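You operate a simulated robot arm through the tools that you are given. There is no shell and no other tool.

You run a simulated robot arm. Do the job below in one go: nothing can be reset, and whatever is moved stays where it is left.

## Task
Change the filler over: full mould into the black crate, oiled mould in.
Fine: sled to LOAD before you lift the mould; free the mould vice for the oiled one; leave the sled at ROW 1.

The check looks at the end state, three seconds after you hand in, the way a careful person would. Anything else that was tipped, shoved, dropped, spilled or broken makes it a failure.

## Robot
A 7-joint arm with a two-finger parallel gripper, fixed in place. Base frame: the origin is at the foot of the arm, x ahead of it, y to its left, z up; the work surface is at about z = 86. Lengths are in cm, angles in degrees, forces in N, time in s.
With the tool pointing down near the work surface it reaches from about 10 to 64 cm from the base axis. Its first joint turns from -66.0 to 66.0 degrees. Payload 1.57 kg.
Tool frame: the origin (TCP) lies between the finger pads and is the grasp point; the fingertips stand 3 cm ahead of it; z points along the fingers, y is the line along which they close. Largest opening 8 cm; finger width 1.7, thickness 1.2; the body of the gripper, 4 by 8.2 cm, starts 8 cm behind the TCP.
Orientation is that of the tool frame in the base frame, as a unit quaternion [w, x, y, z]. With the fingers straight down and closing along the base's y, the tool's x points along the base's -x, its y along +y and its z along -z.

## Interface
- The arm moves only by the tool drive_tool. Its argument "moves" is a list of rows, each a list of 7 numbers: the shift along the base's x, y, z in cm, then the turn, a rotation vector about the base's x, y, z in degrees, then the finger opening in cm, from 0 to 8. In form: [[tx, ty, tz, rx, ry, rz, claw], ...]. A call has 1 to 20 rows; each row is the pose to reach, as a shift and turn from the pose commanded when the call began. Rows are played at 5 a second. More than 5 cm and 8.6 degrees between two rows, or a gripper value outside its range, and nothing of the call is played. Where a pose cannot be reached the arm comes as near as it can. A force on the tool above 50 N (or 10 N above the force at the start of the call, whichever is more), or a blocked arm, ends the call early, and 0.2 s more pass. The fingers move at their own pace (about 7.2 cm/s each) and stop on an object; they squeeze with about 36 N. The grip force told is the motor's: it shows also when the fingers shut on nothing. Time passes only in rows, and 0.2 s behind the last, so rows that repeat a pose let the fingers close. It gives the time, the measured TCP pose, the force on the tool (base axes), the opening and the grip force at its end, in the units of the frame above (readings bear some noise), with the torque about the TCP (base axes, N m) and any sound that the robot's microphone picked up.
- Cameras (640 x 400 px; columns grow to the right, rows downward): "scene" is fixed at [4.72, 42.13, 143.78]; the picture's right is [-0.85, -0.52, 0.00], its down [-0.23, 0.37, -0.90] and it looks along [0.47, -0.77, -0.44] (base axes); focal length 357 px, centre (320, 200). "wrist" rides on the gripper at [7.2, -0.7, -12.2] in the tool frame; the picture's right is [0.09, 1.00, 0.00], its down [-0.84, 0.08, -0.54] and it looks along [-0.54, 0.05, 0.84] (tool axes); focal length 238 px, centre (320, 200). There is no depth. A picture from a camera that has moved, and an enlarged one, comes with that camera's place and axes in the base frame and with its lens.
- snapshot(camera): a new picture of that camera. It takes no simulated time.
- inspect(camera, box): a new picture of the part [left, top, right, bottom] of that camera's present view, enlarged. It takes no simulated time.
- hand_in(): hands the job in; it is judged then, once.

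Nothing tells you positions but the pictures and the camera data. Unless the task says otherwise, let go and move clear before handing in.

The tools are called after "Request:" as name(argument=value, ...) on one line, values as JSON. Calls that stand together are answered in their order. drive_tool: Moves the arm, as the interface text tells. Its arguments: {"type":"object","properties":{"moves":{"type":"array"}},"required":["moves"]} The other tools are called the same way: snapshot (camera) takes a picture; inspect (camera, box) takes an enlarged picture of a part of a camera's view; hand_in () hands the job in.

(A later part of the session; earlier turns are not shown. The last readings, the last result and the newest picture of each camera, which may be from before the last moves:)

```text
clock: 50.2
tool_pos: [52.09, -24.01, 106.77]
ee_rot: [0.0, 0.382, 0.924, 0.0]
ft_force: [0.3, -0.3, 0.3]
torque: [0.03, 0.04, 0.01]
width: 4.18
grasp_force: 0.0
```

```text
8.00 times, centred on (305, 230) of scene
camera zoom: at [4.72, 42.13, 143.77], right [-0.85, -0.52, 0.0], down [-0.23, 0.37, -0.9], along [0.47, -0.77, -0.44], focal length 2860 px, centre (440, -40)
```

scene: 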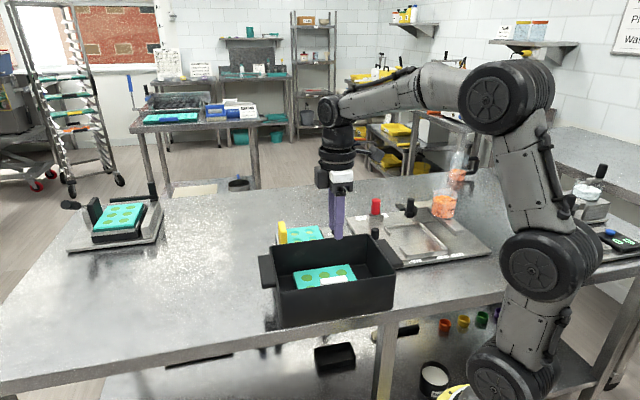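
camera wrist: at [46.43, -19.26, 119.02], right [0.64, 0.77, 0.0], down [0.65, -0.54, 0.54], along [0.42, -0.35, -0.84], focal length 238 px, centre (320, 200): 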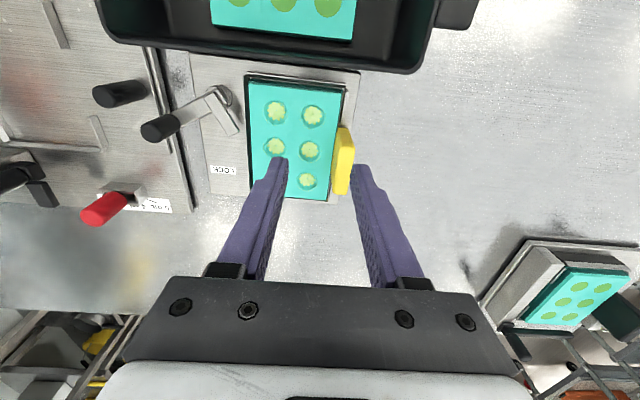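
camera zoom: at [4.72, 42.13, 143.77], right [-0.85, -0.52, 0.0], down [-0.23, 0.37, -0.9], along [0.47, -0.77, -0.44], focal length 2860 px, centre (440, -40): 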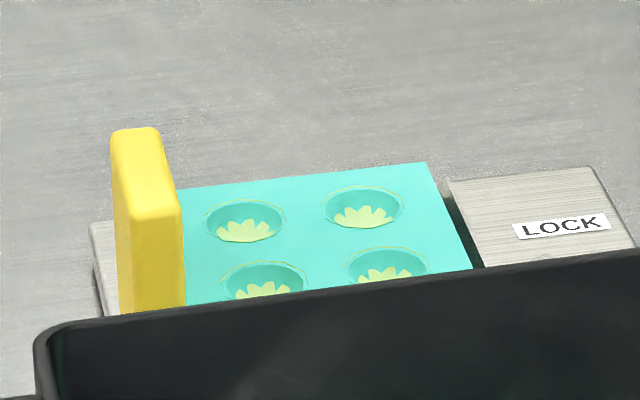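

The yellow tab's centre is at about (57.4,-24.8), 1.5–1.7 cm thick, top z≈94.4, and the mould top is about z≈89. I move above it and descend part-way, checking that the arm actually reaches there.

Request:
drive_tool(moves=[[2.5, -0.4, 0, 0, 0, 0, 4.2], [5.28, -0.8, 0, 0, 0, 0, 4.2], [5.28, -0.8, -3, 0, 0, 0, 4.2], [5.28, -0.8, -6, 0, 0, 0, 4.2], [5.28, -0.8, -8.5, 0, 0, 0, 4.2], [5.28, -0.8, -8.5, 0, 0, 0, 4.2]])

Request:
snapshot(camera="wrist")

Request:
inspect(camera="scene", box=[255, 180, 355, 260])

```text
clock: 51.6
tool_pos: [57.53, -24.9, 98.3]
ee_rot: [0.0, 0.382, 0.924, 0.0]
ft_force: [-1.5, 0.3, -0.5]
torque: [-0.01, -0.02, -0.01]
width: 4.18
grasp_force: 0.0
out of reach, approached as far as the arm can: row 2, 3
```

```text
taken
camera wrist: at [51.77, -20.2, 110.49], right [0.64, 0.77, 0.0], down [0.65, -0.54, 0.54], along [0.42, -0.35, -0.84], focal length 238 px, centre (320, 200)
```

wrist: 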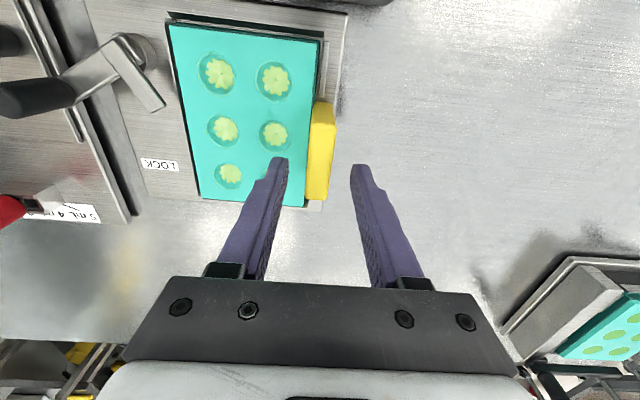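

```text
5.00 times, centred on (305, 220) of scene
camera zoom: at [4.72, 42.13, 143.78], right [-0.85, -0.52, 0.0], down [-0.23, 0.37, -0.9], along [0.47, -0.77, -0.44], focal length 1787 px, centre (395, 100)
```

zoom: 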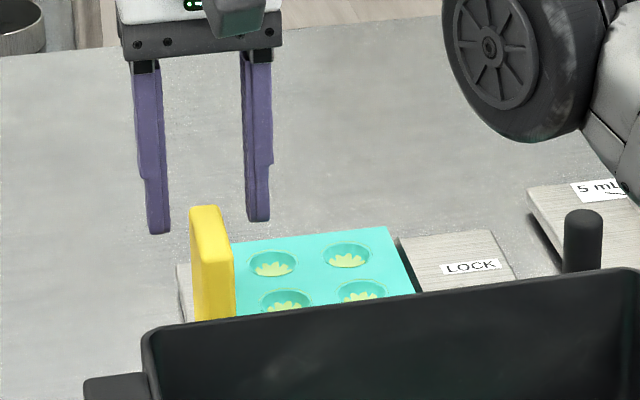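

The arm reaches this spot at lower heights (only above z≈102 it is out of reach), so after lifting I must come inward early. The tab is centred between the fingers; I descend to TCP z≈92.8.

Request:
drive_tool(moves=[[0, 0, -2, 0, 0, 0, 4.2], [0, 0, -4, 0, 0, 0, 4.2], [0, 0, -5, 0, 0, 0, 4.2], [0, 0, -5.6, 0, 0, 0, 4.2]])

Request:
inspect(camera="scene", box=[255, 190, 355, 260])

Request:
snapshot(camera="wrist")

```text
clock: 52.6
tool_pos: [57.43, -24.76, 92.8]
ee_rot: [0.001, 0.383, 0.924, 0.001]
ft_force: [-1.0, 0.9, 3.9]
torque: [-0.04, 0.13, -0.02]
width: 4.19
grasp_force: 0.1
```

```text
5.71 times, centred on (305, 225) of scene
camera zoom: at [4.71, 42.14, 143.77], right [-0.85, -0.52, 0.0], down [-0.23, 0.37, -0.9], along [0.47, -0.77, -0.43], focal length 2042 px, centre (406, 57)
```

zoom: 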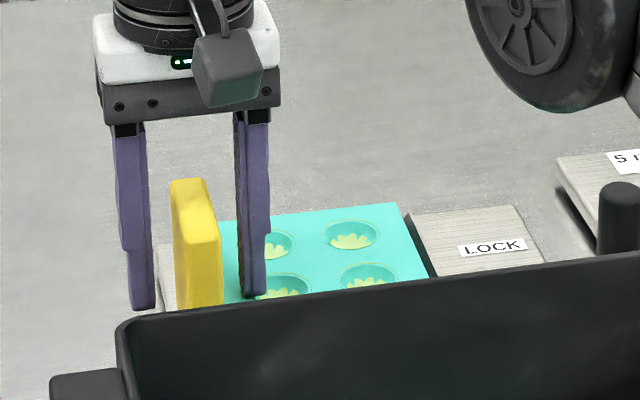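

```text
taken
camera wrist: at [51.69, -20.14, 104.95], right [0.64, 0.77, 0.0], down [0.65, -0.54, 0.54], along [0.42, -0.35, -0.84], focal length 238 px, centre (320, 200)
```

wrist: 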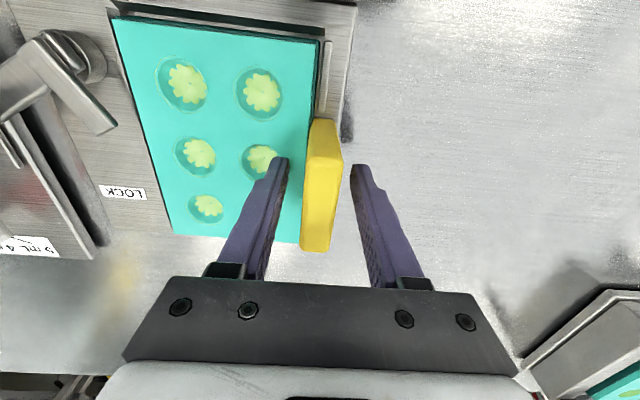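

A light 4 N touch shows the inner fingertip just met the mould surface. I raise 0.4 cm, then close on the tab.

Request:
drive_tool(moves=[[0, 0, 0.4, 0, 0, 0, 4.2], [0, 0, 0.4, 0, 0, 0, 3], [0, 0, 0.4, 0, 0, 0, 2], [0, 0, 0.4, 0, 0, 0, 0.5], [0, 0, 0.4, 0, 0, 0, 0.5], [0, 0, 0.4, 0, 0, 0, 0.5]])

Request:
snapshot(camera="wrist")

Request:
inspect(camera="scene", box=[255, 190, 355, 260])

```text
clock: 54.0
tool_pos: [57.43, -24.84, 93.22]
ee_rot: [0.0, 0.382, 0.924, 0.001]
ft_force: [-0.5, 0.5, 0.4]
torque: [0.06, -0.01, -0.02]
width: 1.76
grasp_force: 32.5
```

```text
taken
camera wrist: at [51.75, -20.14, 105.25], right [0.64, 0.77, 0.0], down [0.65, -0.54, 0.54], along [0.42, -0.35, -0.84], focal length 238 px, centre (320, 200)
```

wrist: 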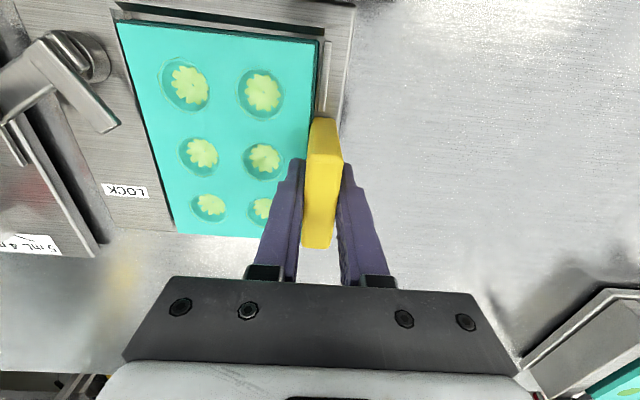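

```text
5.71 times, centred on (305, 225) of scene
camera zoom: at [4.72, 42.13, 143.78], right [-0.85, -0.52, 0.0], down [-0.23, 0.37, -0.9], along [0.47, -0.77, -0.44], focal length 2042 px, centre (406, 57)
```

zoom: 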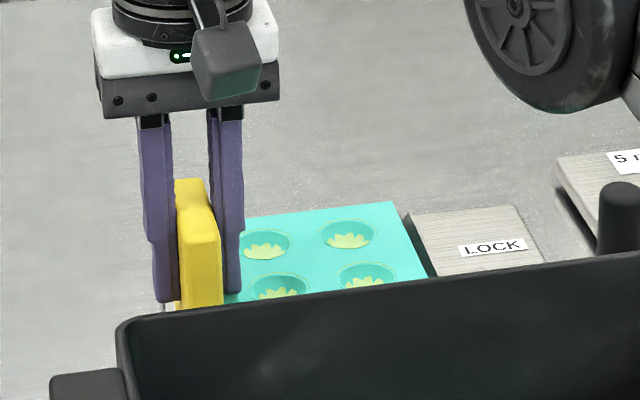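

Firm grip on the yellow tab. I lift very slowly 0.6 cm first and check whether the mould follows.

Request:
drive_tool(moves=[[0, 0, 0.1, 0, 0, 0, 0.5], [0, 0, 0.2, 0, 0, 0, 0.5], [0, 0, 0.3, 0, 0, 0, 0.5], [0, 0, 0.4, 0, 0, 0, 0.5], [0, 0, 0.5, 0, 0, 0, 0.5], [0, 0, 0.6, 0, 0, 0, 0.5]])

Request:
snapshot(camera="wrist")

Request:
inspect(camera="scene", box=[255, 190, 355, 260])

```text
clock: 55.4
tool_pos: [57.4, -24.75, 93.7]
ee_rot: [0.0, 0.383, 0.924, 0.0]
ft_force: [-0.2, -0.5, -1.5]
torque: [0.05, -0.05, -0.02]
width: 1.79
grasp_force: 33.1
```

```text
taken
camera wrist: at [51.73, -20.09, 105.91], right [0.64, 0.77, 0.0], down [0.65, -0.54, 0.54], along [0.42, -0.35, -0.84], focal length 238 px, centre (320, 200)
```

wrist: 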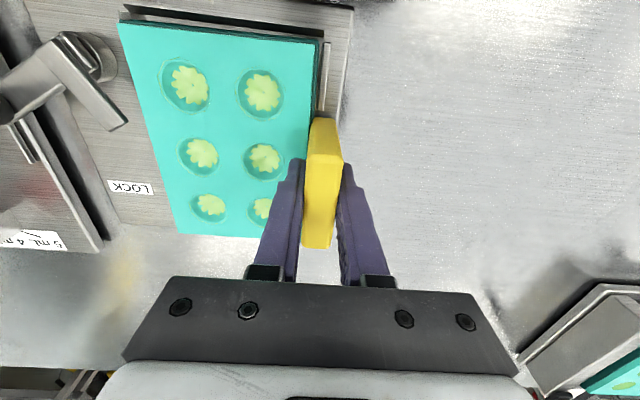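

```text
5.71 times, centred on (305, 225) of scene
camera zoom: at [4.72, 42.13, 143.78], right [-0.85, -0.52, 0.0], down [-0.23, 0.37, -0.9], along [0.47, -0.77, -0.44], focal length 2042 px, centre (406, 57)
```

zoom: 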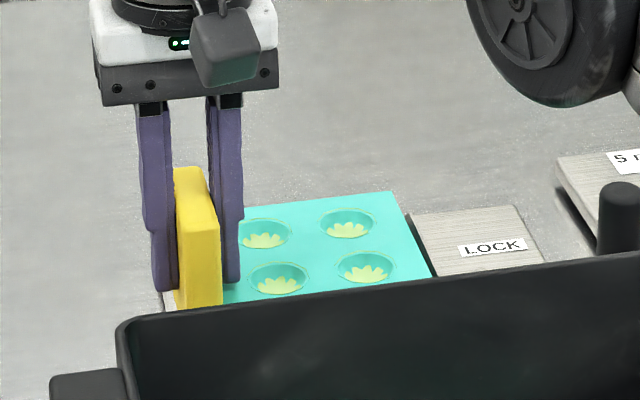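

It follows cleanly, level, about 1.5 N. I lift 4 cm slowly out of the vice.

Request:
drive_tool(moves=[[0, 0, 0.15, 0, 0, 0, 0.5], [0, 0, 0.3, 0, 0, 0, 0.5], [0, 0, 0.5, 0, 0, 0, 0.5], [0, 0, 0.7, 0, 0, 0, 0.5], [0, 0, 1.0, 0, 0, 0, 0.5], [0, 0, 1.3, 0, 0, 0, 0.5], [0, 0, 1.7, 0, 0, 0, 0.5], [0, 0, 2.1, 0, 0, 0, 0.5], [0, 0, 2.5, 0, 0, 0, 0.5], [0, 0, 3, 0, 0, 0, 0.5], [0, 0, 3.5, 0, 0, 0, 0.5], [0, 0, 4, 0, 0, 0, 0.5]])

Request:
snapshot(camera="wrist")

Request:
inspect(camera="scene", box=[255, 180, 375, 260])

```text
clock: 58.0
tool_pos: [57.42, -24.81, 97.89]
ee_rot: [0.0, 0.383, 0.924, 0.0]
ft_force: [-0.3, 0.7, -0.8]
torque: [0.06, -0.03, 0.02]
width: 1.73
grasp_force: 32.4
```

```text
taken
camera wrist: at [51.7, -20.13, 109.97], right [0.64, 0.77, 0.0], down [0.65, -0.54, 0.54], along [0.42, -0.35, -0.84], focal length 238 px, centre (320, 200)
```

wrist: 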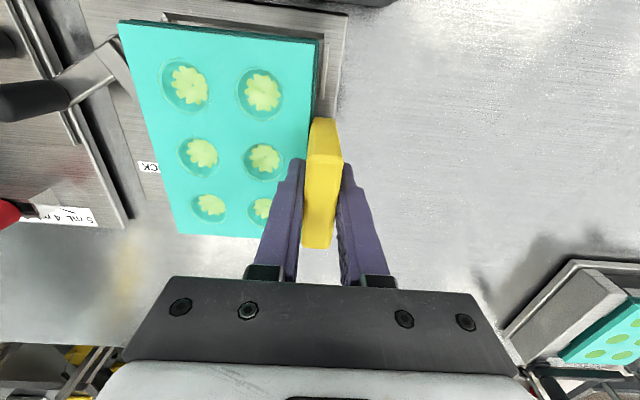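

```text
5.00 times, centred on (315, 220) of scene
camera zoom: at [4.72, 42.13, 143.78], right [-0.85, -0.52, 0.0], down [-0.23, 0.37, -0.9], along [0.47, -0.77, -0.44], focal length 1787 px, centre (345, 100)
```

zoom: 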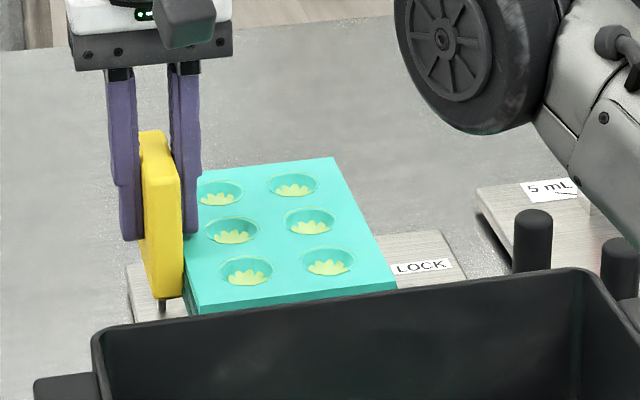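

The oiled mould is out of the vice and level. I now bring it inward and up, then carry it along toward the sled above all knobs.

Request:
drive_tool(moves=[[-0.4, -0.4, 0.3, 0, 0, 0, 0.5], [-1.0, -1.0, 0.8, 0, 0, 0, 0.5], [-1.8, -1.7, 1.4, 0, 0, 0, 0.5], [-2.7, -2.5, 2.1, 0, 0, 0, 0.5], [-3.7, -3.3, 2.8, 0, 0, 0, 0.5], [-4.7, -4.1, 3.5, 0, 0, 0, 0.5], [-5.8, -4.9, 4.2, 0, 0, 0, 0.5], [-6.9, -5.7, 4.9, 0, 0, 0, 0.5], [-8.1, -6.5, 5.6, 0, 0, 0, 0.5], [-9.3, -7.3, 6.1, 0, 0, 0, 0.5], [-10.6, -8.1, 6.3, 0, 0, 0, 0.5], [-11.9, -8.9, 6.3, 0, 0, 0, 0.5], [-13.2, -9.7, 6.3, 0, 0, 0, 0.5], [-14.5, -10.5, 6.3, 0, 0, 0, 0.5]])

Request:
snapshot(camera="wrist")

Request:
snapshot(camera="scene")

```text
clock: 61.0
tool_pos: [43.05, -35.35, 104.19]
ee_rot: [0.001, 0.382, 0.924, 0.0]
ft_force: [-0.4, -0.6, -0.8]
torque: [0.02, -0.05, -0.01]
width: 1.78
grasp_force: 32.1
```

```text
taken
camera wrist: at [37.21, -30.7, 116.34], right [0.64, 0.77, 0.0], down [0.65, -0.54, 0.54], along [0.42, -0.35, -0.84], focal length 238 px, centre (320, 200)
```

wrist: 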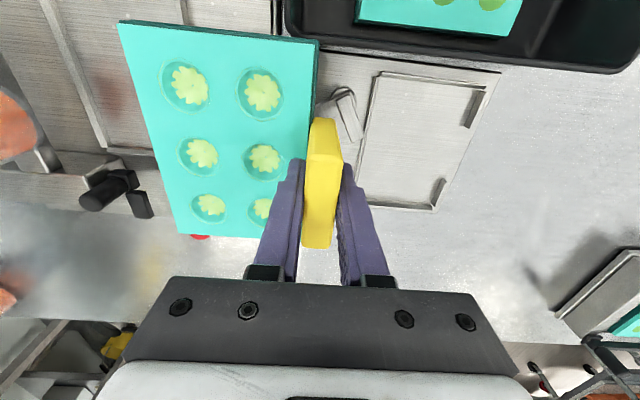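

```text
taken
```

scene: 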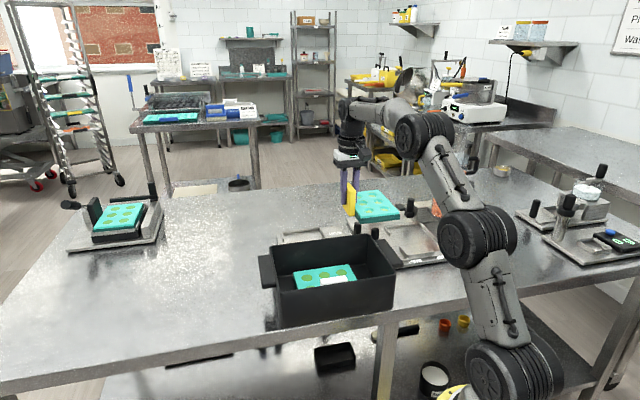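

The mould rides level above everything. I continue to hover over the sled tray at LOAD.

Request:
drive_tool(moves=[[-1.1, -0.8, 0, 0, 0, 0, 0.5], [-2.4, -1.7, 0, 0, 0, 0, 0.5], [-3.7, -2.6, 0, 0, 0, 0, 0.5], [-5.0, -3.6, 0, 0, 0, 0, 0.5], [-6.3, -4.5, 0, 0, 0, 0, 0.5], [-7.6, -5.4, 0, 0, 0, 0, 0.5], [-8.8, -6.3, 0, 0, 0, 0, 0.5], [-9.8, -7.0, 0, 0, 0, 0, 0.5], [-10.5, -7.5, 0, 0, 0, 0, 0.5], [-10.8, -7.7, 0, 0, 0, 0, 0.5], [-10.8, -7.7, -0.8, 0, 0, 0, 0.5], [-10.8, -7.7, -1.7, 0, 0, 0, 0.5], [-10.8, -7.7, -2.6, 0, 0, 0, 0.5], [-10.8, -7.7, -3.5, 0, 0, 0, 0.5], [-10.8, -7.7, -4.2, 0, 0, 0, 0.5], [-10.8, -7.7, -4.6, 0, 0, 0, 0.5]])

Request:
snapshot(camera="wrist")

Request:
inspect(camera="scene", box=[370, 180, 490, 275])

```text
clock: 64.4
tool_pos: [32.11, -43.05, 99.4]
ee_rot: [0.0, 0.382, 0.924, 0.0]
ft_force: [-0.1, 0.1, -2.0]
torque: [0.06, -0.02, 0.01]
width: 1.76
grasp_force: 32.4
```

```text
taken
camera wrist: at [26.4, -38.33, 111.67], right [0.64, 0.77, 0.0], down [0.65, -0.54, 0.54], along [0.42, -0.35, -0.84], focal length 238 px, centre (320, 200)
```

wrist: 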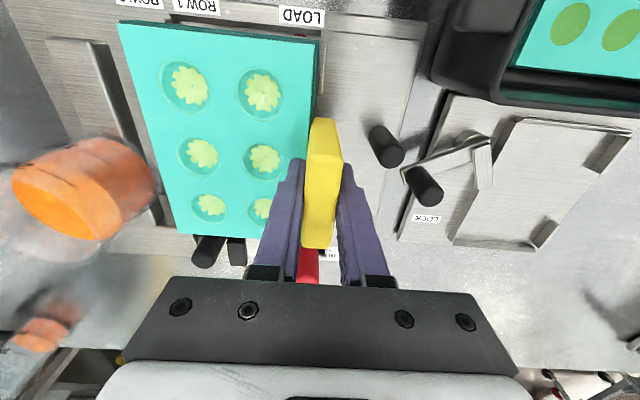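

```text
4.21 times, centred on (430, 228) of scene
camera zoom: at [4.72, 42.13, 143.78], right [-0.85, -0.52, 0.0], down [-0.23, 0.37, -0.9], along [0.47, -0.77, -0.44], focal length 1505 px, centre (-143, 84)
```

zoom: 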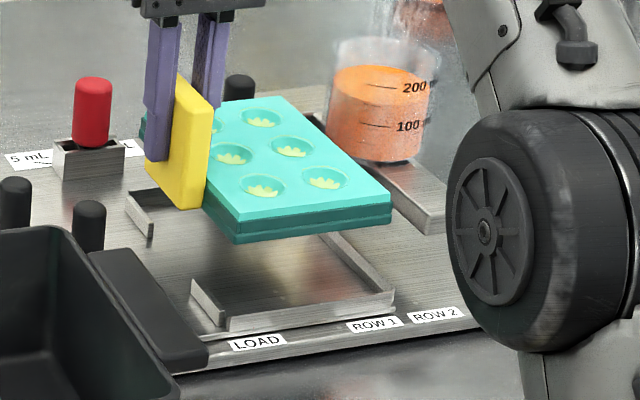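

I compare the mould's corner with the tray directly below: the wrist camera's straight-down point is right at that corner, so there is little parallax.

Request:
inspect(camera="wrist", box=[260, 0, 380, 100])

Request:
inspect(camera="wrist", box=[80, 0, 240, 100])

Request:
inspect(camera="scene", box=[395, 210, 475, 265])

```text
4.00 times, centred on (320, 50) of wrist
camera zoom: at [26.4, -38.33, 111.67], right [0.64, 0.77, 0.0], down [0.65, -0.54, 0.54], along [0.42, -0.35, -0.84], focal length 953 px, centre (320, 800)
```

zoom: 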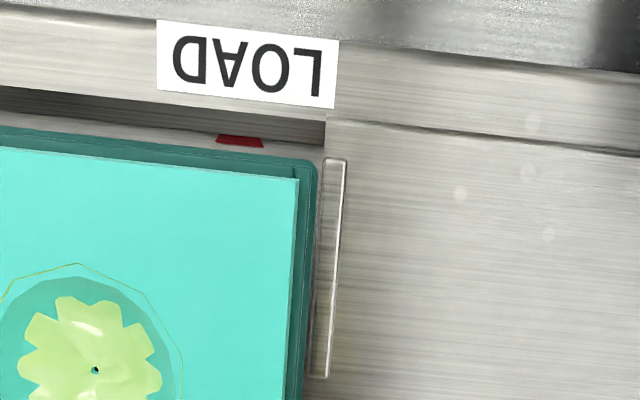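

```text
4.00 times, centred on (160, 50) of wrist
camera zoom: at [26.4, -38.33, 111.67], right [0.64, 0.77, 0.0], down [0.65, -0.54, 0.54], along [0.42, -0.35, -0.84], focal length 953 px, centre (960, 800)
```

zoom: 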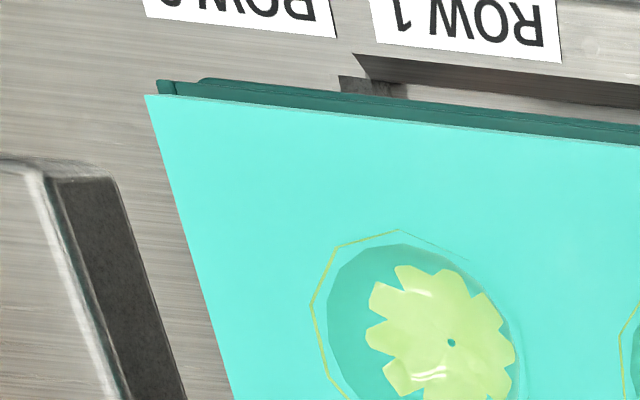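

```text
7.27 times, centred on (435, 238) of scene
camera zoom: at [4.72, 42.13, 143.78], right [-0.85, -0.52, 0.0], down [-0.23, 0.37, -0.9], along [0.47, -0.77, -0.44], focal length 2600 px, centre (-516, -73)
```

zoom: 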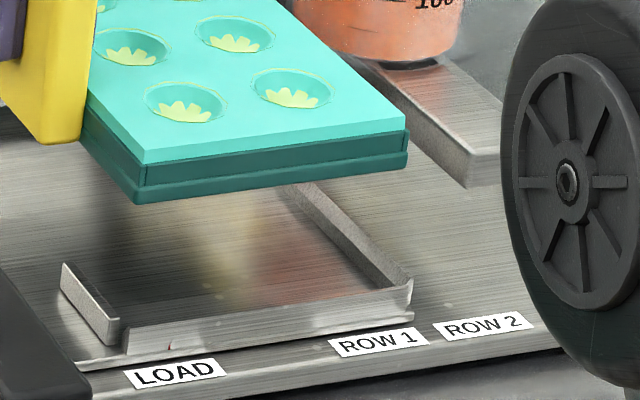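

The mould's flange is about 0.2 cm too far toward the high-p side and nearly touching the +s lip line. I correct by -0.28 cm in x and lower to just above the tray walls for another check.

Request:
drive_tool(moves=[[-0.14, 0, -0.6, 0, 0, 0, 0.5], [-0.28, 0, -1.4, 0, 0, 0, 0.5], [-0.28, 0, -2.2, 0, 0, 0, 0.5], [-0.28, 0, -3, 0, 0, 0, 0.5], [-0.28, 0, -3.6, 0, 0, 0, 0.5], [-0.28, 0, -4, 0, 0, 0, 0.5], [-0.28, 0, -4.2, 0, 0, 0, 0.5]])

Request:
inspect(camera="wrist", box=[260, 0, 380, 100])

Request:
inspect(camera="wrist", box=[80, 0, 240, 100])

Request:
inspect(camera="scene", box=[395, 210, 475, 265])

Request:
snapshot(camera="wrist")

```text
clock: 66.0
tool_pos: [31.83, -43.12, 95.28]
ee_rot: [0.0, 0.383, 0.924, 0.0]
ft_force: [0.5, 0.8, -1.4]
torque: [0.08, -0.06, 0.01]
width: 1.78
grasp_force: 32.2
```

```text
4.00 times, centred on (320, 50) of wrist
camera zoom: at [26.16, -38.35, 107.44], right [0.64, 0.77, 0.0], down [0.65, -0.54, 0.54], along [0.42, -0.35, -0.84], focal length 953 px, centre (320, 800)
```

zoom: 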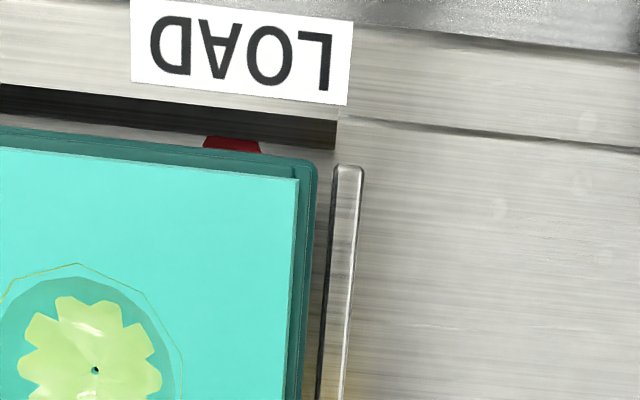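

```text
4.00 times, centred on (160, 50) of wrist
camera zoom: at [26.16, -38.35, 107.44], right [0.64, 0.77, 0.0], down [0.65, -0.54, 0.54], along [0.42, -0.35, -0.84], focal length 953 px, centre (960, 800)
```

zoom: 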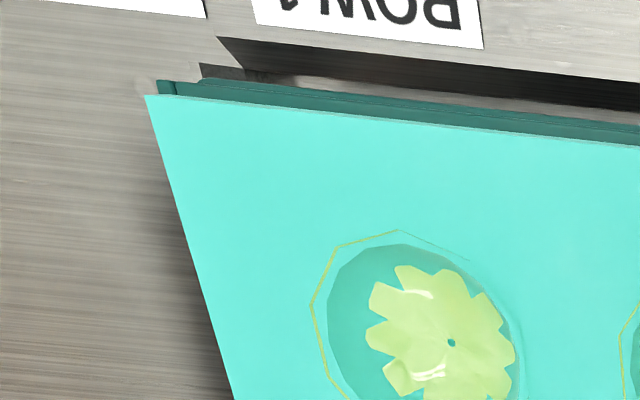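

```text
7.27 times, centred on (435, 238) of scene
camera zoom: at [4.72, 42.13, 143.78], right [-0.85, -0.52, 0.0], down [-0.23, 0.37, -0.9], along [0.47, -0.77, -0.44], focal length 2600 px, centre (-516, -73)
```

zoom: 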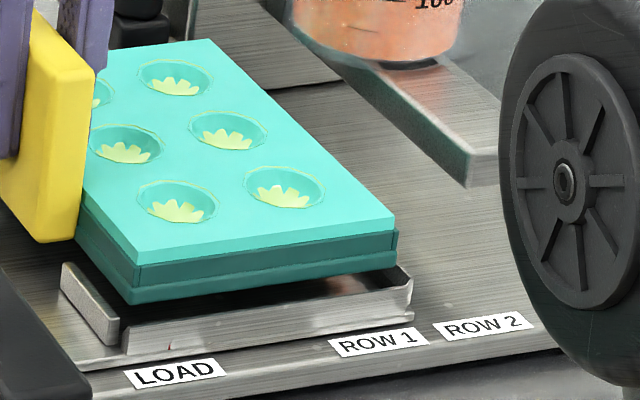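

```text
taken
camera wrist: at [26.16, -38.35, 107.44], right [0.64, 0.77, 0.0], down [0.65, -0.54, 0.54], along [0.42, -0.35, -0.84], focal length 238 px, centre (320, 200)
```

wrist: 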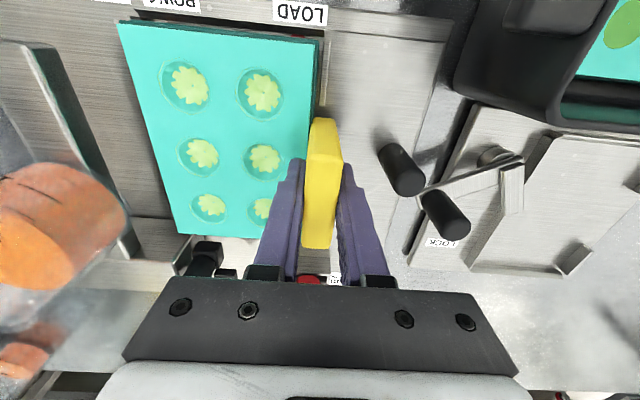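

The mould is about 1 cm above seating. I zoom strongly on the low-p wall and the lip to judge the clearances.

Request:
inspect(camera="wrist", box=[280, 20, 340, 58])

Request:
inspect(camera="wrist", box=[110, 5, 170, 43])

Request:
inspect(camera="wrist", box=[150, 200, 260, 280])

Request:
inspect(camera="scene", box=[405, 240, 455, 265])

```text
10.53 times, centred on (310, 39) of wrist
camera zoom: at [26.16, -38.35, 107.44], right [0.64, 0.77, 0.0], down [0.65, -0.54, 0.54], along [0.42, -0.35, -0.84], focal length 2509 px, centre (425, 1895)
```

zoom: 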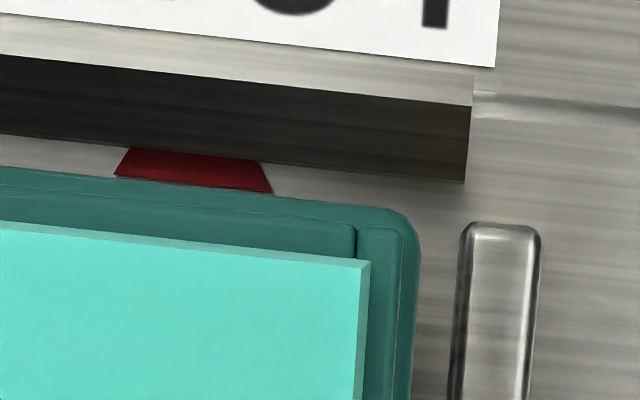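

```text
10.53 times, centred on (140, 24) of wrist
camera zoom: at [26.16, -38.35, 107.44], right [0.64, 0.77, 0.0], down [0.65, -0.54, 0.54], along [0.42, -0.35, -0.84], focal length 2509 px, centre (2215, 2053)
```

zoom: 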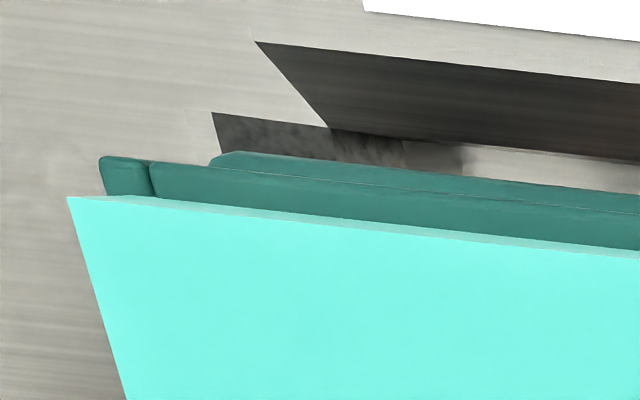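

```text
5.00 times, centred on (205, 240) of wrist
camera zoom: at [26.16, -38.35, 107.44], right [0.64, 0.77, 0.0], down [0.65, -0.54, 0.54], along [0.42, -0.35, -0.84], focal length 1192 px, centre (895, 0)
```

zoom: 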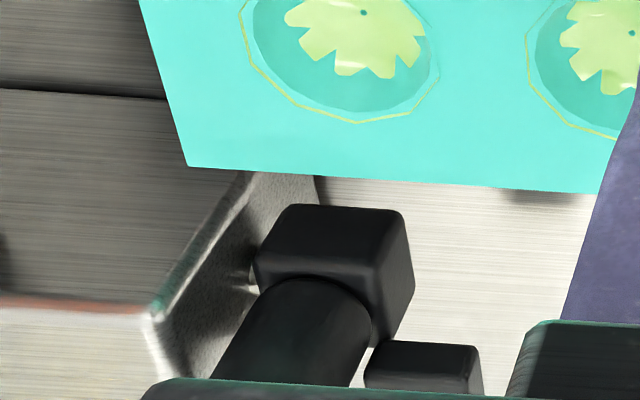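

```text
12.80 times, centred on (430, 252) of scene
camera zoom: at [4.72, 42.13, 143.78], right [-0.85, -0.52, 0.0], down [-0.23, 0.37, -0.9], along [0.47, -0.77, -0.44], focal length 4575 px, centre (-1088, -472)
```

zoom: 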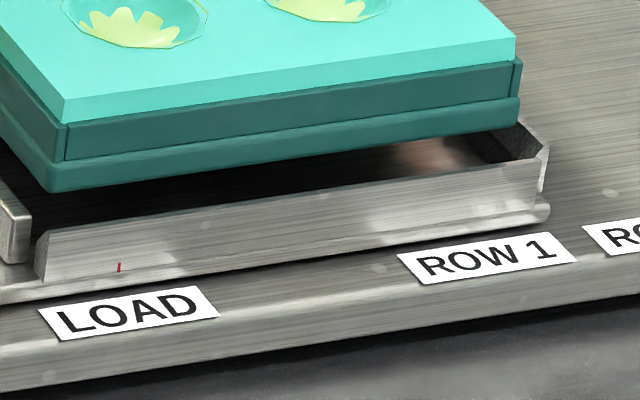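

Measured clearances: lip side about 0.26 cm, far (-s) side nearly none, low-p wall about 0.2 cm. I shift +0.1 cm along the travel axis and lower gently to feel for seating.

Request:
drive_tool(moves=[[0.04, 0.1, 0, 0, 0, 0, 0.5], [0.04, 0.1, -0.2, 0, 0, 0, 0.5], [0.04, 0.1, -0.4, 0, 0, 0, 0.5], [0.04, 0.1, -0.6, 0, 0, 0, 0.5], [0.04, 0.1, -0.8, 0, 0, 0, 0.5], [0.04, 0.1, -0.95, 0, 0, 0, 0.5]])

Request:
inspect(camera="scene", box=[405, 235, 465, 265])

Request:
inspect(camera="wrist", box=[280, 20, 340, 58])

Request:
inspect(camera="wrist", box=[110, 5, 170, 43])

```text
clock: 67.4
tool_pos: [31.95, -42.91, 94.3]
ee_rot: [0.0, 0.382, 0.924, 0.0]
ft_force: [-0.8, -1.2, -0.6]
torque: [0.05, -0.04, -0.01]
width: 1.75
grasp_force: 32.3
```

```text
10.67 times, centred on (435, 250) of scene
camera zoom: at [4.72, 42.13, 143.78], right [-0.85, -0.52, 0.0], down [-0.23, 0.37, -0.9], along [0.47, -0.77, -0.44], focal length 3813 px, centre (-907, -333)
```

zoom: 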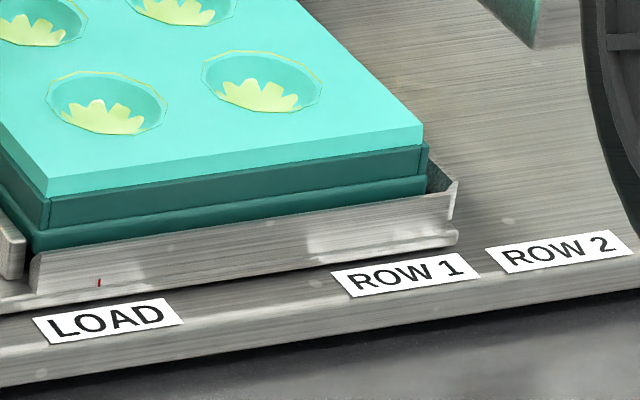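

```text
10.53 times, centred on (310, 39) of wrist
camera zoom: at [26.15, -38.22, 106.49], right [0.64, 0.77, 0.0], down [0.65, -0.54, 0.54], along [0.42, -0.35, -0.84], focal length 2509 px, centre (425, 1895)
```

zoom: 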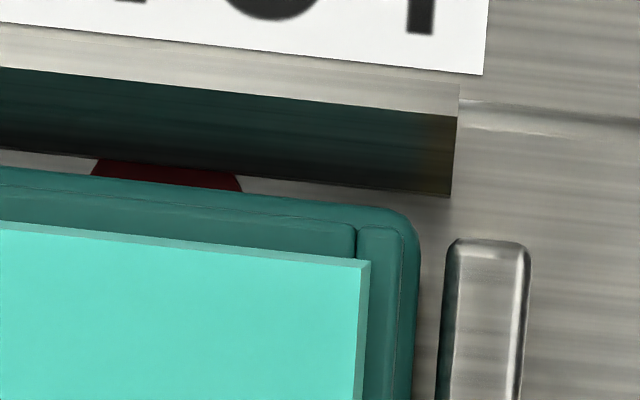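

```text
10.53 times, centred on (140, 24) of wrist
camera zoom: at [26.15, -38.22, 106.49], right [0.64, 0.77, 0.0], down [0.65, -0.54, 0.54], along [0.42, -0.35, -0.84], focal length 2509 px, centre (2215, 2053)
```

zoom: 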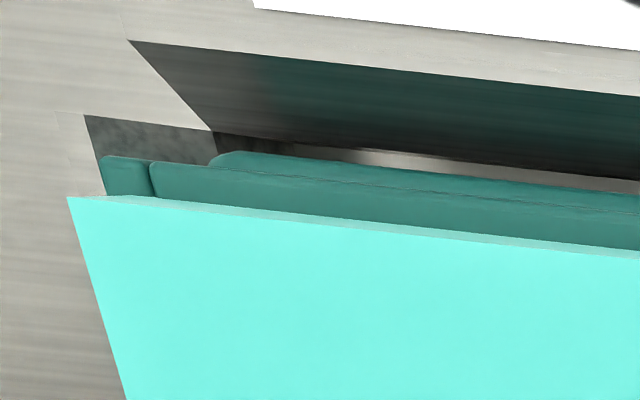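

The tray walls have slanted lead-ins and the mould is inside their outline. I continue down in 0.1 cm steps.

Request:
drive_tool(moves=[[0, 0, -0.1, 0, 0, 0, 0.5], [0, 0, -0.2, 0, 0, 0, 0.5], [0, 0, -0.3, 0, 0, 0, 0.5], [0, 0, -0.4, 0, 0, 0, 0.5]])

Request:
inspect(camera="scene", box=[405, 235, 465, 265])

Request:
inspect(camera="wrist", box=[280, 20, 340, 58])

```text
clock: 68.4
tool_pos: [31.83, -42.81, 93.95]
ee_rot: [-0.001, 0.382, 0.924, 0.0]
ft_force: [-1.1, -0.8, -0.9]
torque: [0.04, -0.04, -0.02]
width: 1.79
grasp_force: 32.5
```

```text
10.67 times, centred on (435, 250) of scene
camera zoom: at [4.72, 42.13, 143.78], right [-0.85, -0.52, 0.0], down [-0.23, 0.37, -0.9], along [0.47, -0.77, -0.44], focal length 3813 px, centre (-907, -333)
```

zoom: 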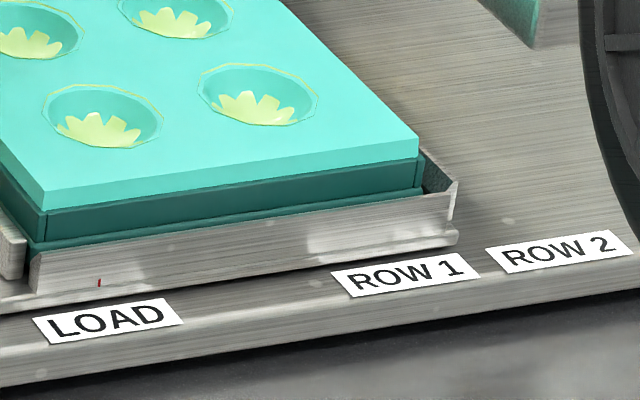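

```text
10.53 times, centred on (310, 39) of wrist
camera zoom: at [26.19, -38.18, 106.1], right [0.64, 0.77, 0.0], down [0.65, -0.54, 0.54], along [0.42, -0.35, -0.84], focal length 2509 px, centre (425, 1895)
```

zoom: 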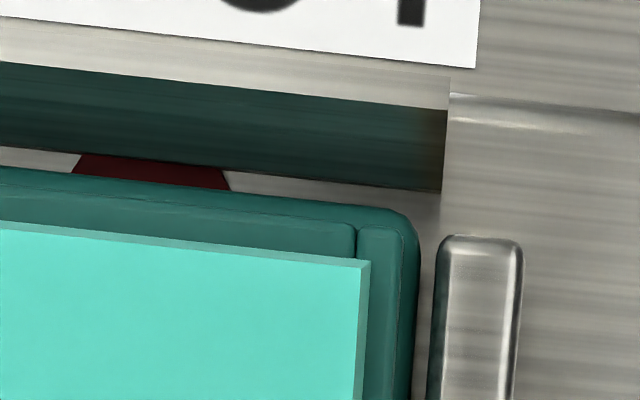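

Alignment now matches where the first mould sat, with about 0.4 cm still to go. I keep lowering.

Request:
drive_tool(moves=[[0, 0, -0.1, 0, 0, 0, 0.5], [0, 0, -0.2, 0, 0, 0, 0.5], [0, 0, -0.3, 0, 0, 0, 0.5]])

Request:
drive_tool(moves=[[0, 0, -0.1, 0, 0, 0, 0.5], [0, 0, -0.15, 0, 0, 0, 0.5]])

Request:
inspect(camera="scene", box=[405, 235, 465, 265])

```text
clock: 69.2
tool_pos: [31.86, -42.89, 93.74]
ee_rot: [0.001, 0.383, 0.924, 0.0]
ft_force: [0.0, 0.6, 2.1]
torque: [0.22, 0.23, -0.04]
width: 1.76
grasp_force: 32.2
```

```text
clock: 69.8
tool_pos: [32.01, -43.04, 93.7]
ee_rot: [0.002, 0.383, 0.924, -0.001]
ft_force: [-0.2, 0.7, 13.2]
torque: [0.64, 0.77, 0.0]
width: 1.77
grasp_force: 32.4
```

```text
10.67 times, centred on (435, 250) of scene
camera zoom: at [4.71, 42.15, 143.77], right [-0.85, -0.52, 0.0], down [-0.23, 0.37, -0.9], along [0.47, -0.77, -0.43], focal length 3813 px, centre (-907, -333)
```

zoom: 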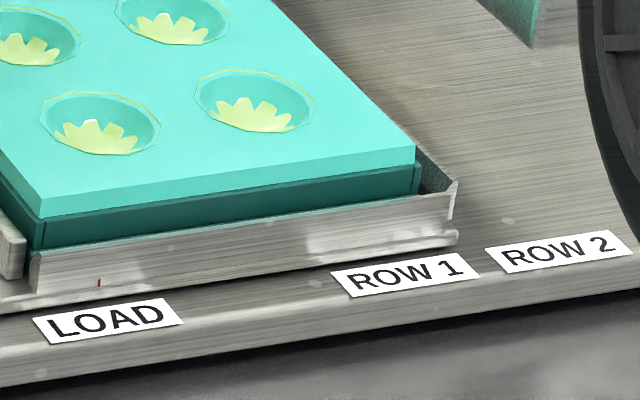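

Contact: 13 N acting at the low-p edge near the lip. I check whether that edge sits on the tray floor or on the slanted wall.

Request:
inspect(camera="wrist", box=[260, 10, 340, 60])

Request:
inspect(camera="wrist", box=[110, 5, 170, 43])

Request:
inspect(camera="wrist", box=[150, 200, 260, 280])

Request:
inspect(camera="scene", box=[390, 210, 460, 255])

```text
8.00 times, centred on (300, 35) of wrist
camera zoom: at [26.21, -38.16, 105.83], right [0.64, 0.77, 0.0], down [0.65, -0.54, 0.54], along [0.42, -0.35, -0.84], focal length 1907 px, centre (480, 1520)
```

zoom: 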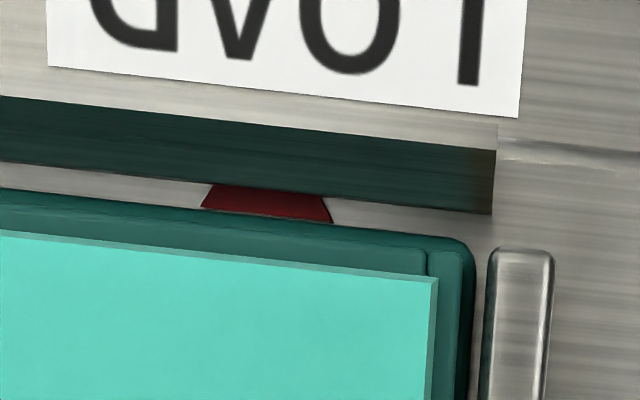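

```text
10.53 times, centred on (140, 24) of wrist
camera zoom: at [26.21, -38.16, 105.83], right [0.64, 0.77, 0.0], down [0.65, -0.54, 0.54], along [0.42, -0.35, -0.84], focal length 2509 px, centre (2215, 2053)
```

zoom: 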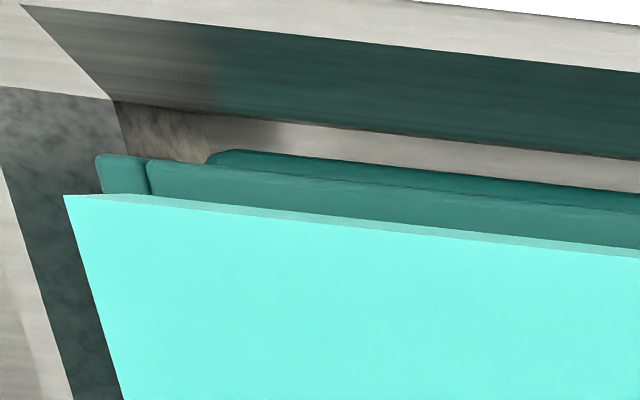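

```text
5.00 times, centred on (205, 240) of wrist
camera zoom: at [26.21, -38.16, 105.83], right [0.64, 0.77, 0.0], down [0.65, -0.54, 0.54], along [0.42, -0.35, -0.84], focal length 1192 px, centre (895, 0)
```

zoom: 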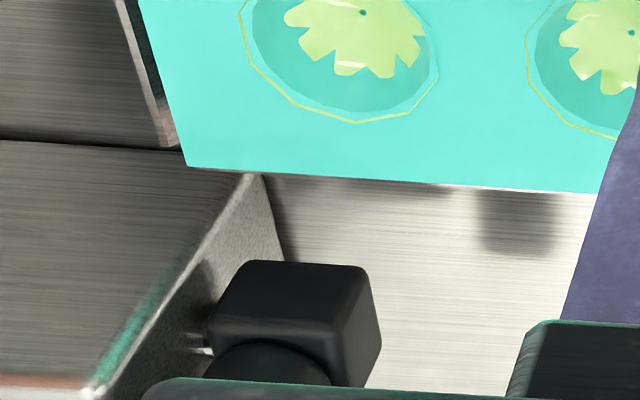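

```text
8.89 times, centred on (425, 232) of scene
camera zoom: at [4.71, 42.15, 143.77], right [-0.85, -0.52, 0.0], down [-0.23, 0.37, -0.9], along [0.47, -0.77, -0.43], focal length 3177 px, centre (-613, -89)
```

zoom: 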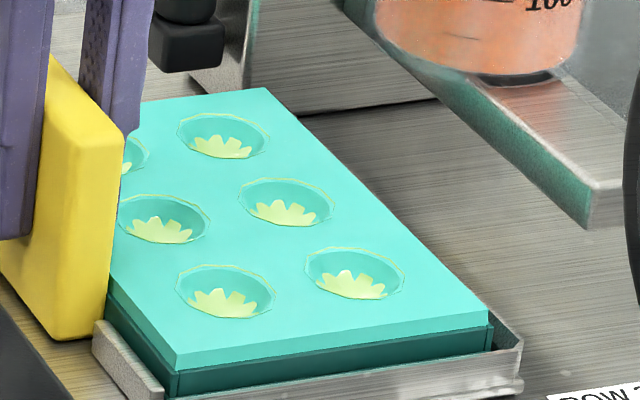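

The low-p edge rests on the tray floor with a small gap to the slanted wall – good. The mould is just rolled a hair in the grip, so I press down another 0.15 cm to level it before releasing.

Request:
drive_tool(moves=[[0, 0, -0.08, 0, 0, 0, 0.5], [0, 0, -0.15, 0, 0, 0, 0.5], [0, 0, -0.15, 0, 0, 0, 0.5]])

Request:
inspect(camera="scene", box=[390, 210, 460, 255])

```text
clock: 70.6
tool_pos: [32.02, -43.0, 93.67]
ee_rot: [0.002, 0.383, 0.924, -0.002]
ft_force: [-5.7, 5.4, 28.5]
torque: [0.08, 0.08, -0.01]
width: 1.76
grasp_force: 33.0
```

```text
8.89 times, centred on (425, 232) of scene
camera zoom: at [4.68, 42.18, 143.76], right [-0.85, -0.52, 0.0], down [-0.23, 0.37, -0.9], along [0.47, -0.77, -0.43], focal length 3177 px, centre (-613, -89)
```

zoom: 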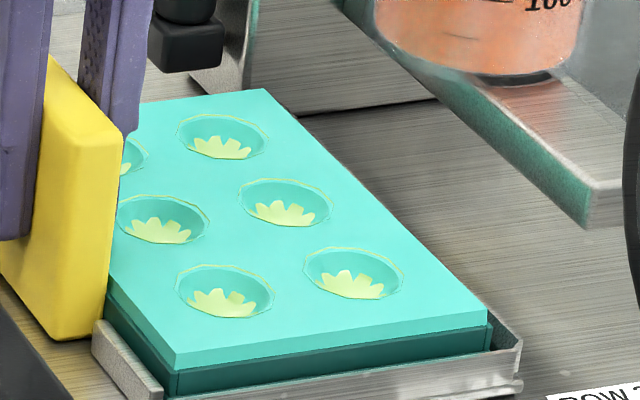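

Load is now even (28 N, no torque). I unload and open the fingers.

Request:
drive_tool(moves=[[0, 0, 0.12, 0, 0, 0, 0.5], [0, 0, 0.25, 0, 0, 0, 0.5], [0, 0, 0.25, 0, 0, 0, 2.2], [0, 0, 0.25, 0, 0, 0, 3.4], [0, 0, 0.25, 0, 0, 0, 3.8], [0, 0, 0.25, 0, 0, 0, 3.8]])

Request:
inspect(camera="scene", box=[380, 205, 470, 265])

Request:
snapshot(camera="wrist")

```text
clock: 72.0
tool_pos: [31.72, -42.84, 93.46]
ee_rot: [-0.002, 0.383, 0.924, 0.001]
ft_force: [0.1, -0.4, -0.1]
torque: [0.0, 0.0, 0.02]
width: 3.79
grasp_force: 0.1
```

```text
6.67 times, centred on (425, 235) of scene
camera zoom: at [4.72, 42.13, 143.78], right [-0.85, -0.52, 0.0], down [-0.23, 0.37, -0.9], along [0.47, -0.77, -0.44], focal length 2383 px, centre (-380, -33)
```

zoom: 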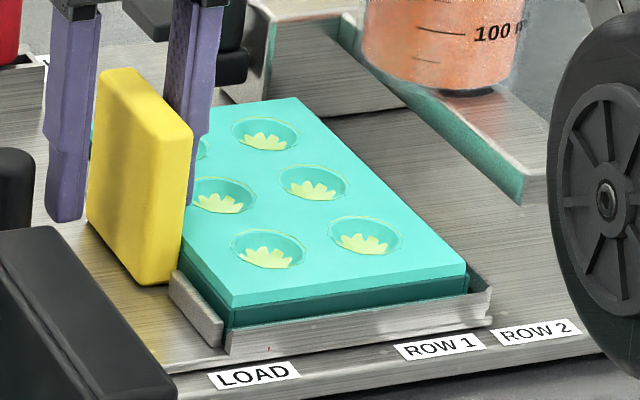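

```text
taken
camera wrist: at [26.15, -38.18, 105.63], right [0.64, 0.77, 0.0], down [0.65, -0.54, 0.54], along [0.41, -0.34, -0.84], focal length 238 px, centre (320, 200)
```

wrist: 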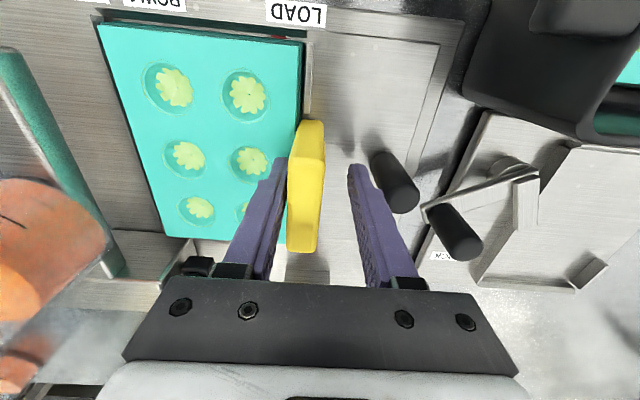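

The oiled mould sits in the tray; on release the light sled slid about 0.9 cm off LOAD toward ROW 1, which is harmless now. I rise clear and check seating from above.

Request:
drive_tool(moves=[[-0.15, -0.15, 0.5, 0, 0, 0, 3.9], [-0.2, -0.2, 1.5, 0, 0, 0, 3.9], [-0.2, -0.2, 4, 0, 0, 0, 3.9], [-0.2, -0.2, 8, 0, 0, 0, 3.9], [-0.2, -0.2, 12, 0, 0, 0, 3.9], [-0.2, -0.2, 14, 0, 0, 0, 3.9]])

Request:
snapshot(camera="wrist")

Request:
inspect(camera="wrist", box=[120, 0, 400, 190])

Request:
inspect(camera="scene", box=[370, 195, 480, 270])

```text
clock: 73.4
tool_pos: [31.87, -43.25, 107.75]
ee_rot: [-0.001, 0.383, 0.924, 0.0]
ft_force: [0.1, -0.1, 0.0]
torque: [-0.01, 0.0, -0.01]
width: 3.92
grasp_force: 0.0
```

```text
taken
camera wrist: at [26.1, -38.46, 119.82], right [0.64, 0.77, 0.0], down [0.65, -0.54, 0.54], along [0.42, -0.35, -0.84], focal length 238 px, centre (320, 200)
```

wrist: 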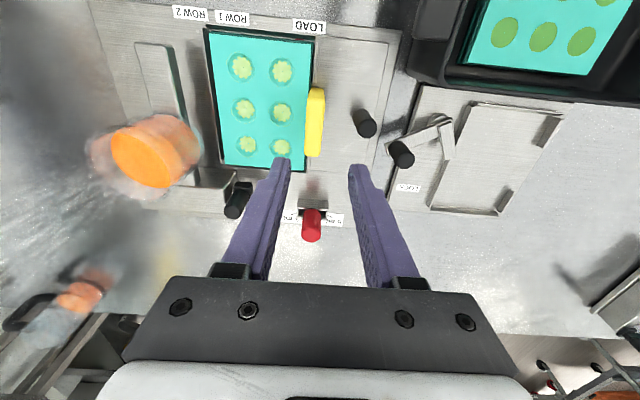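

```text
2.11 times, centred on (260, 95) of wrist
camera zoom: at [26.1, -38.46, 119.82], right [0.64, 0.77, 0.0], down [0.65, -0.54, 0.54], along [0.42, -0.35, -0.84], focal length 502 px, centre (446, 421)
```

zoom: 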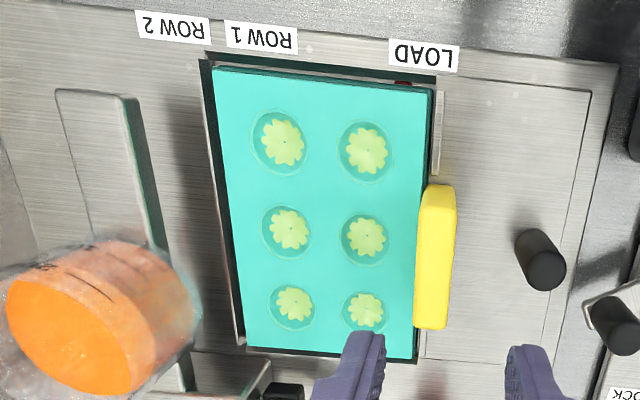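

```text
5.33 times, centred on (425, 232) of scene
camera zoom: at [4.72, 42.13, 143.77], right [-0.85, -0.52, 0.0], down [-0.23, 0.37, -0.9], along [0.47, -0.77, -0.44], focal length 1906 px, centre (-240, 27)
```

zoom: 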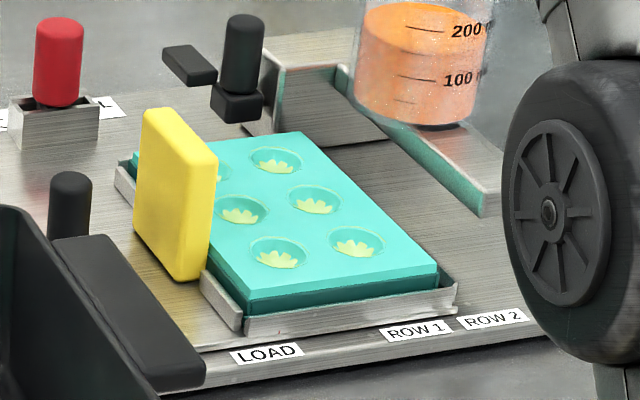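

The oiled mould lies flat and evenly in the tray. The sled knob is now at about (35.5,-39.35); I go over it and lower the open fingers around it.

Request:
drive_tool(moves=[[1.9, 1.9, 0, 0, 0, 0, 4], [3.8, 3.75, 0, 0, 0, 0, 4], [3.8, 3.75, -4, 0, 0, 0, 4], [3.8, 3.75, -8, 0, 0, 0, 4], [3.8, 3.75, -11, 0, 0, 0, 4], [3.8, 3.75, -12, 0, 0, 0, 4]])

Request:
snapshot(camera="wrist")

Request:
inspect(camera="scene", box=[360, 185, 470, 265])

```text
clock: 74.8
tool_pos: [35.51, -39.57, 95.51]
ee_rot: [0.0, 0.382, 0.924, 0.001]
ft_force: [-0.6, -0.2, 0.2]
torque: [-0.01, -0.02, -0.02]
width: 3.96
grasp_force: 0.1
```

```text
taken
camera wrist: at [29.82, -34.84, 107.74], right [0.64, 0.77, 0.0], down [0.65, -0.54, 0.54], along [0.42, -0.35, -0.84], focal length 238 px, centre (320, 200)
```

wrist: 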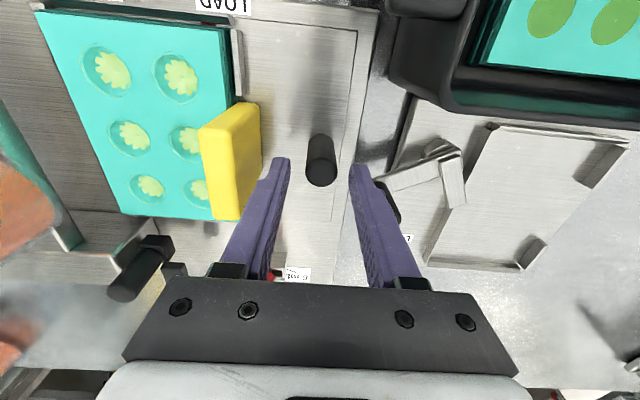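

```text
5.00 times, centred on (415, 225) of scene
camera zoom: at [4.72, 42.13, 143.78], right [-0.85, -0.52, 0.0], down [-0.23, 0.37, -0.9], along [0.47, -0.77, -0.44], focal length 1787 px, centre (-155, 75)
```

zoom: 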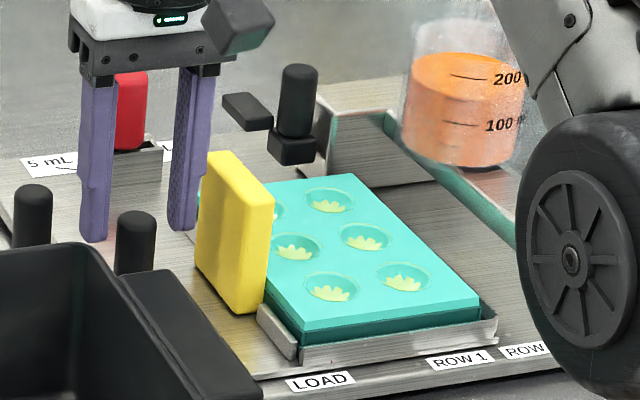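

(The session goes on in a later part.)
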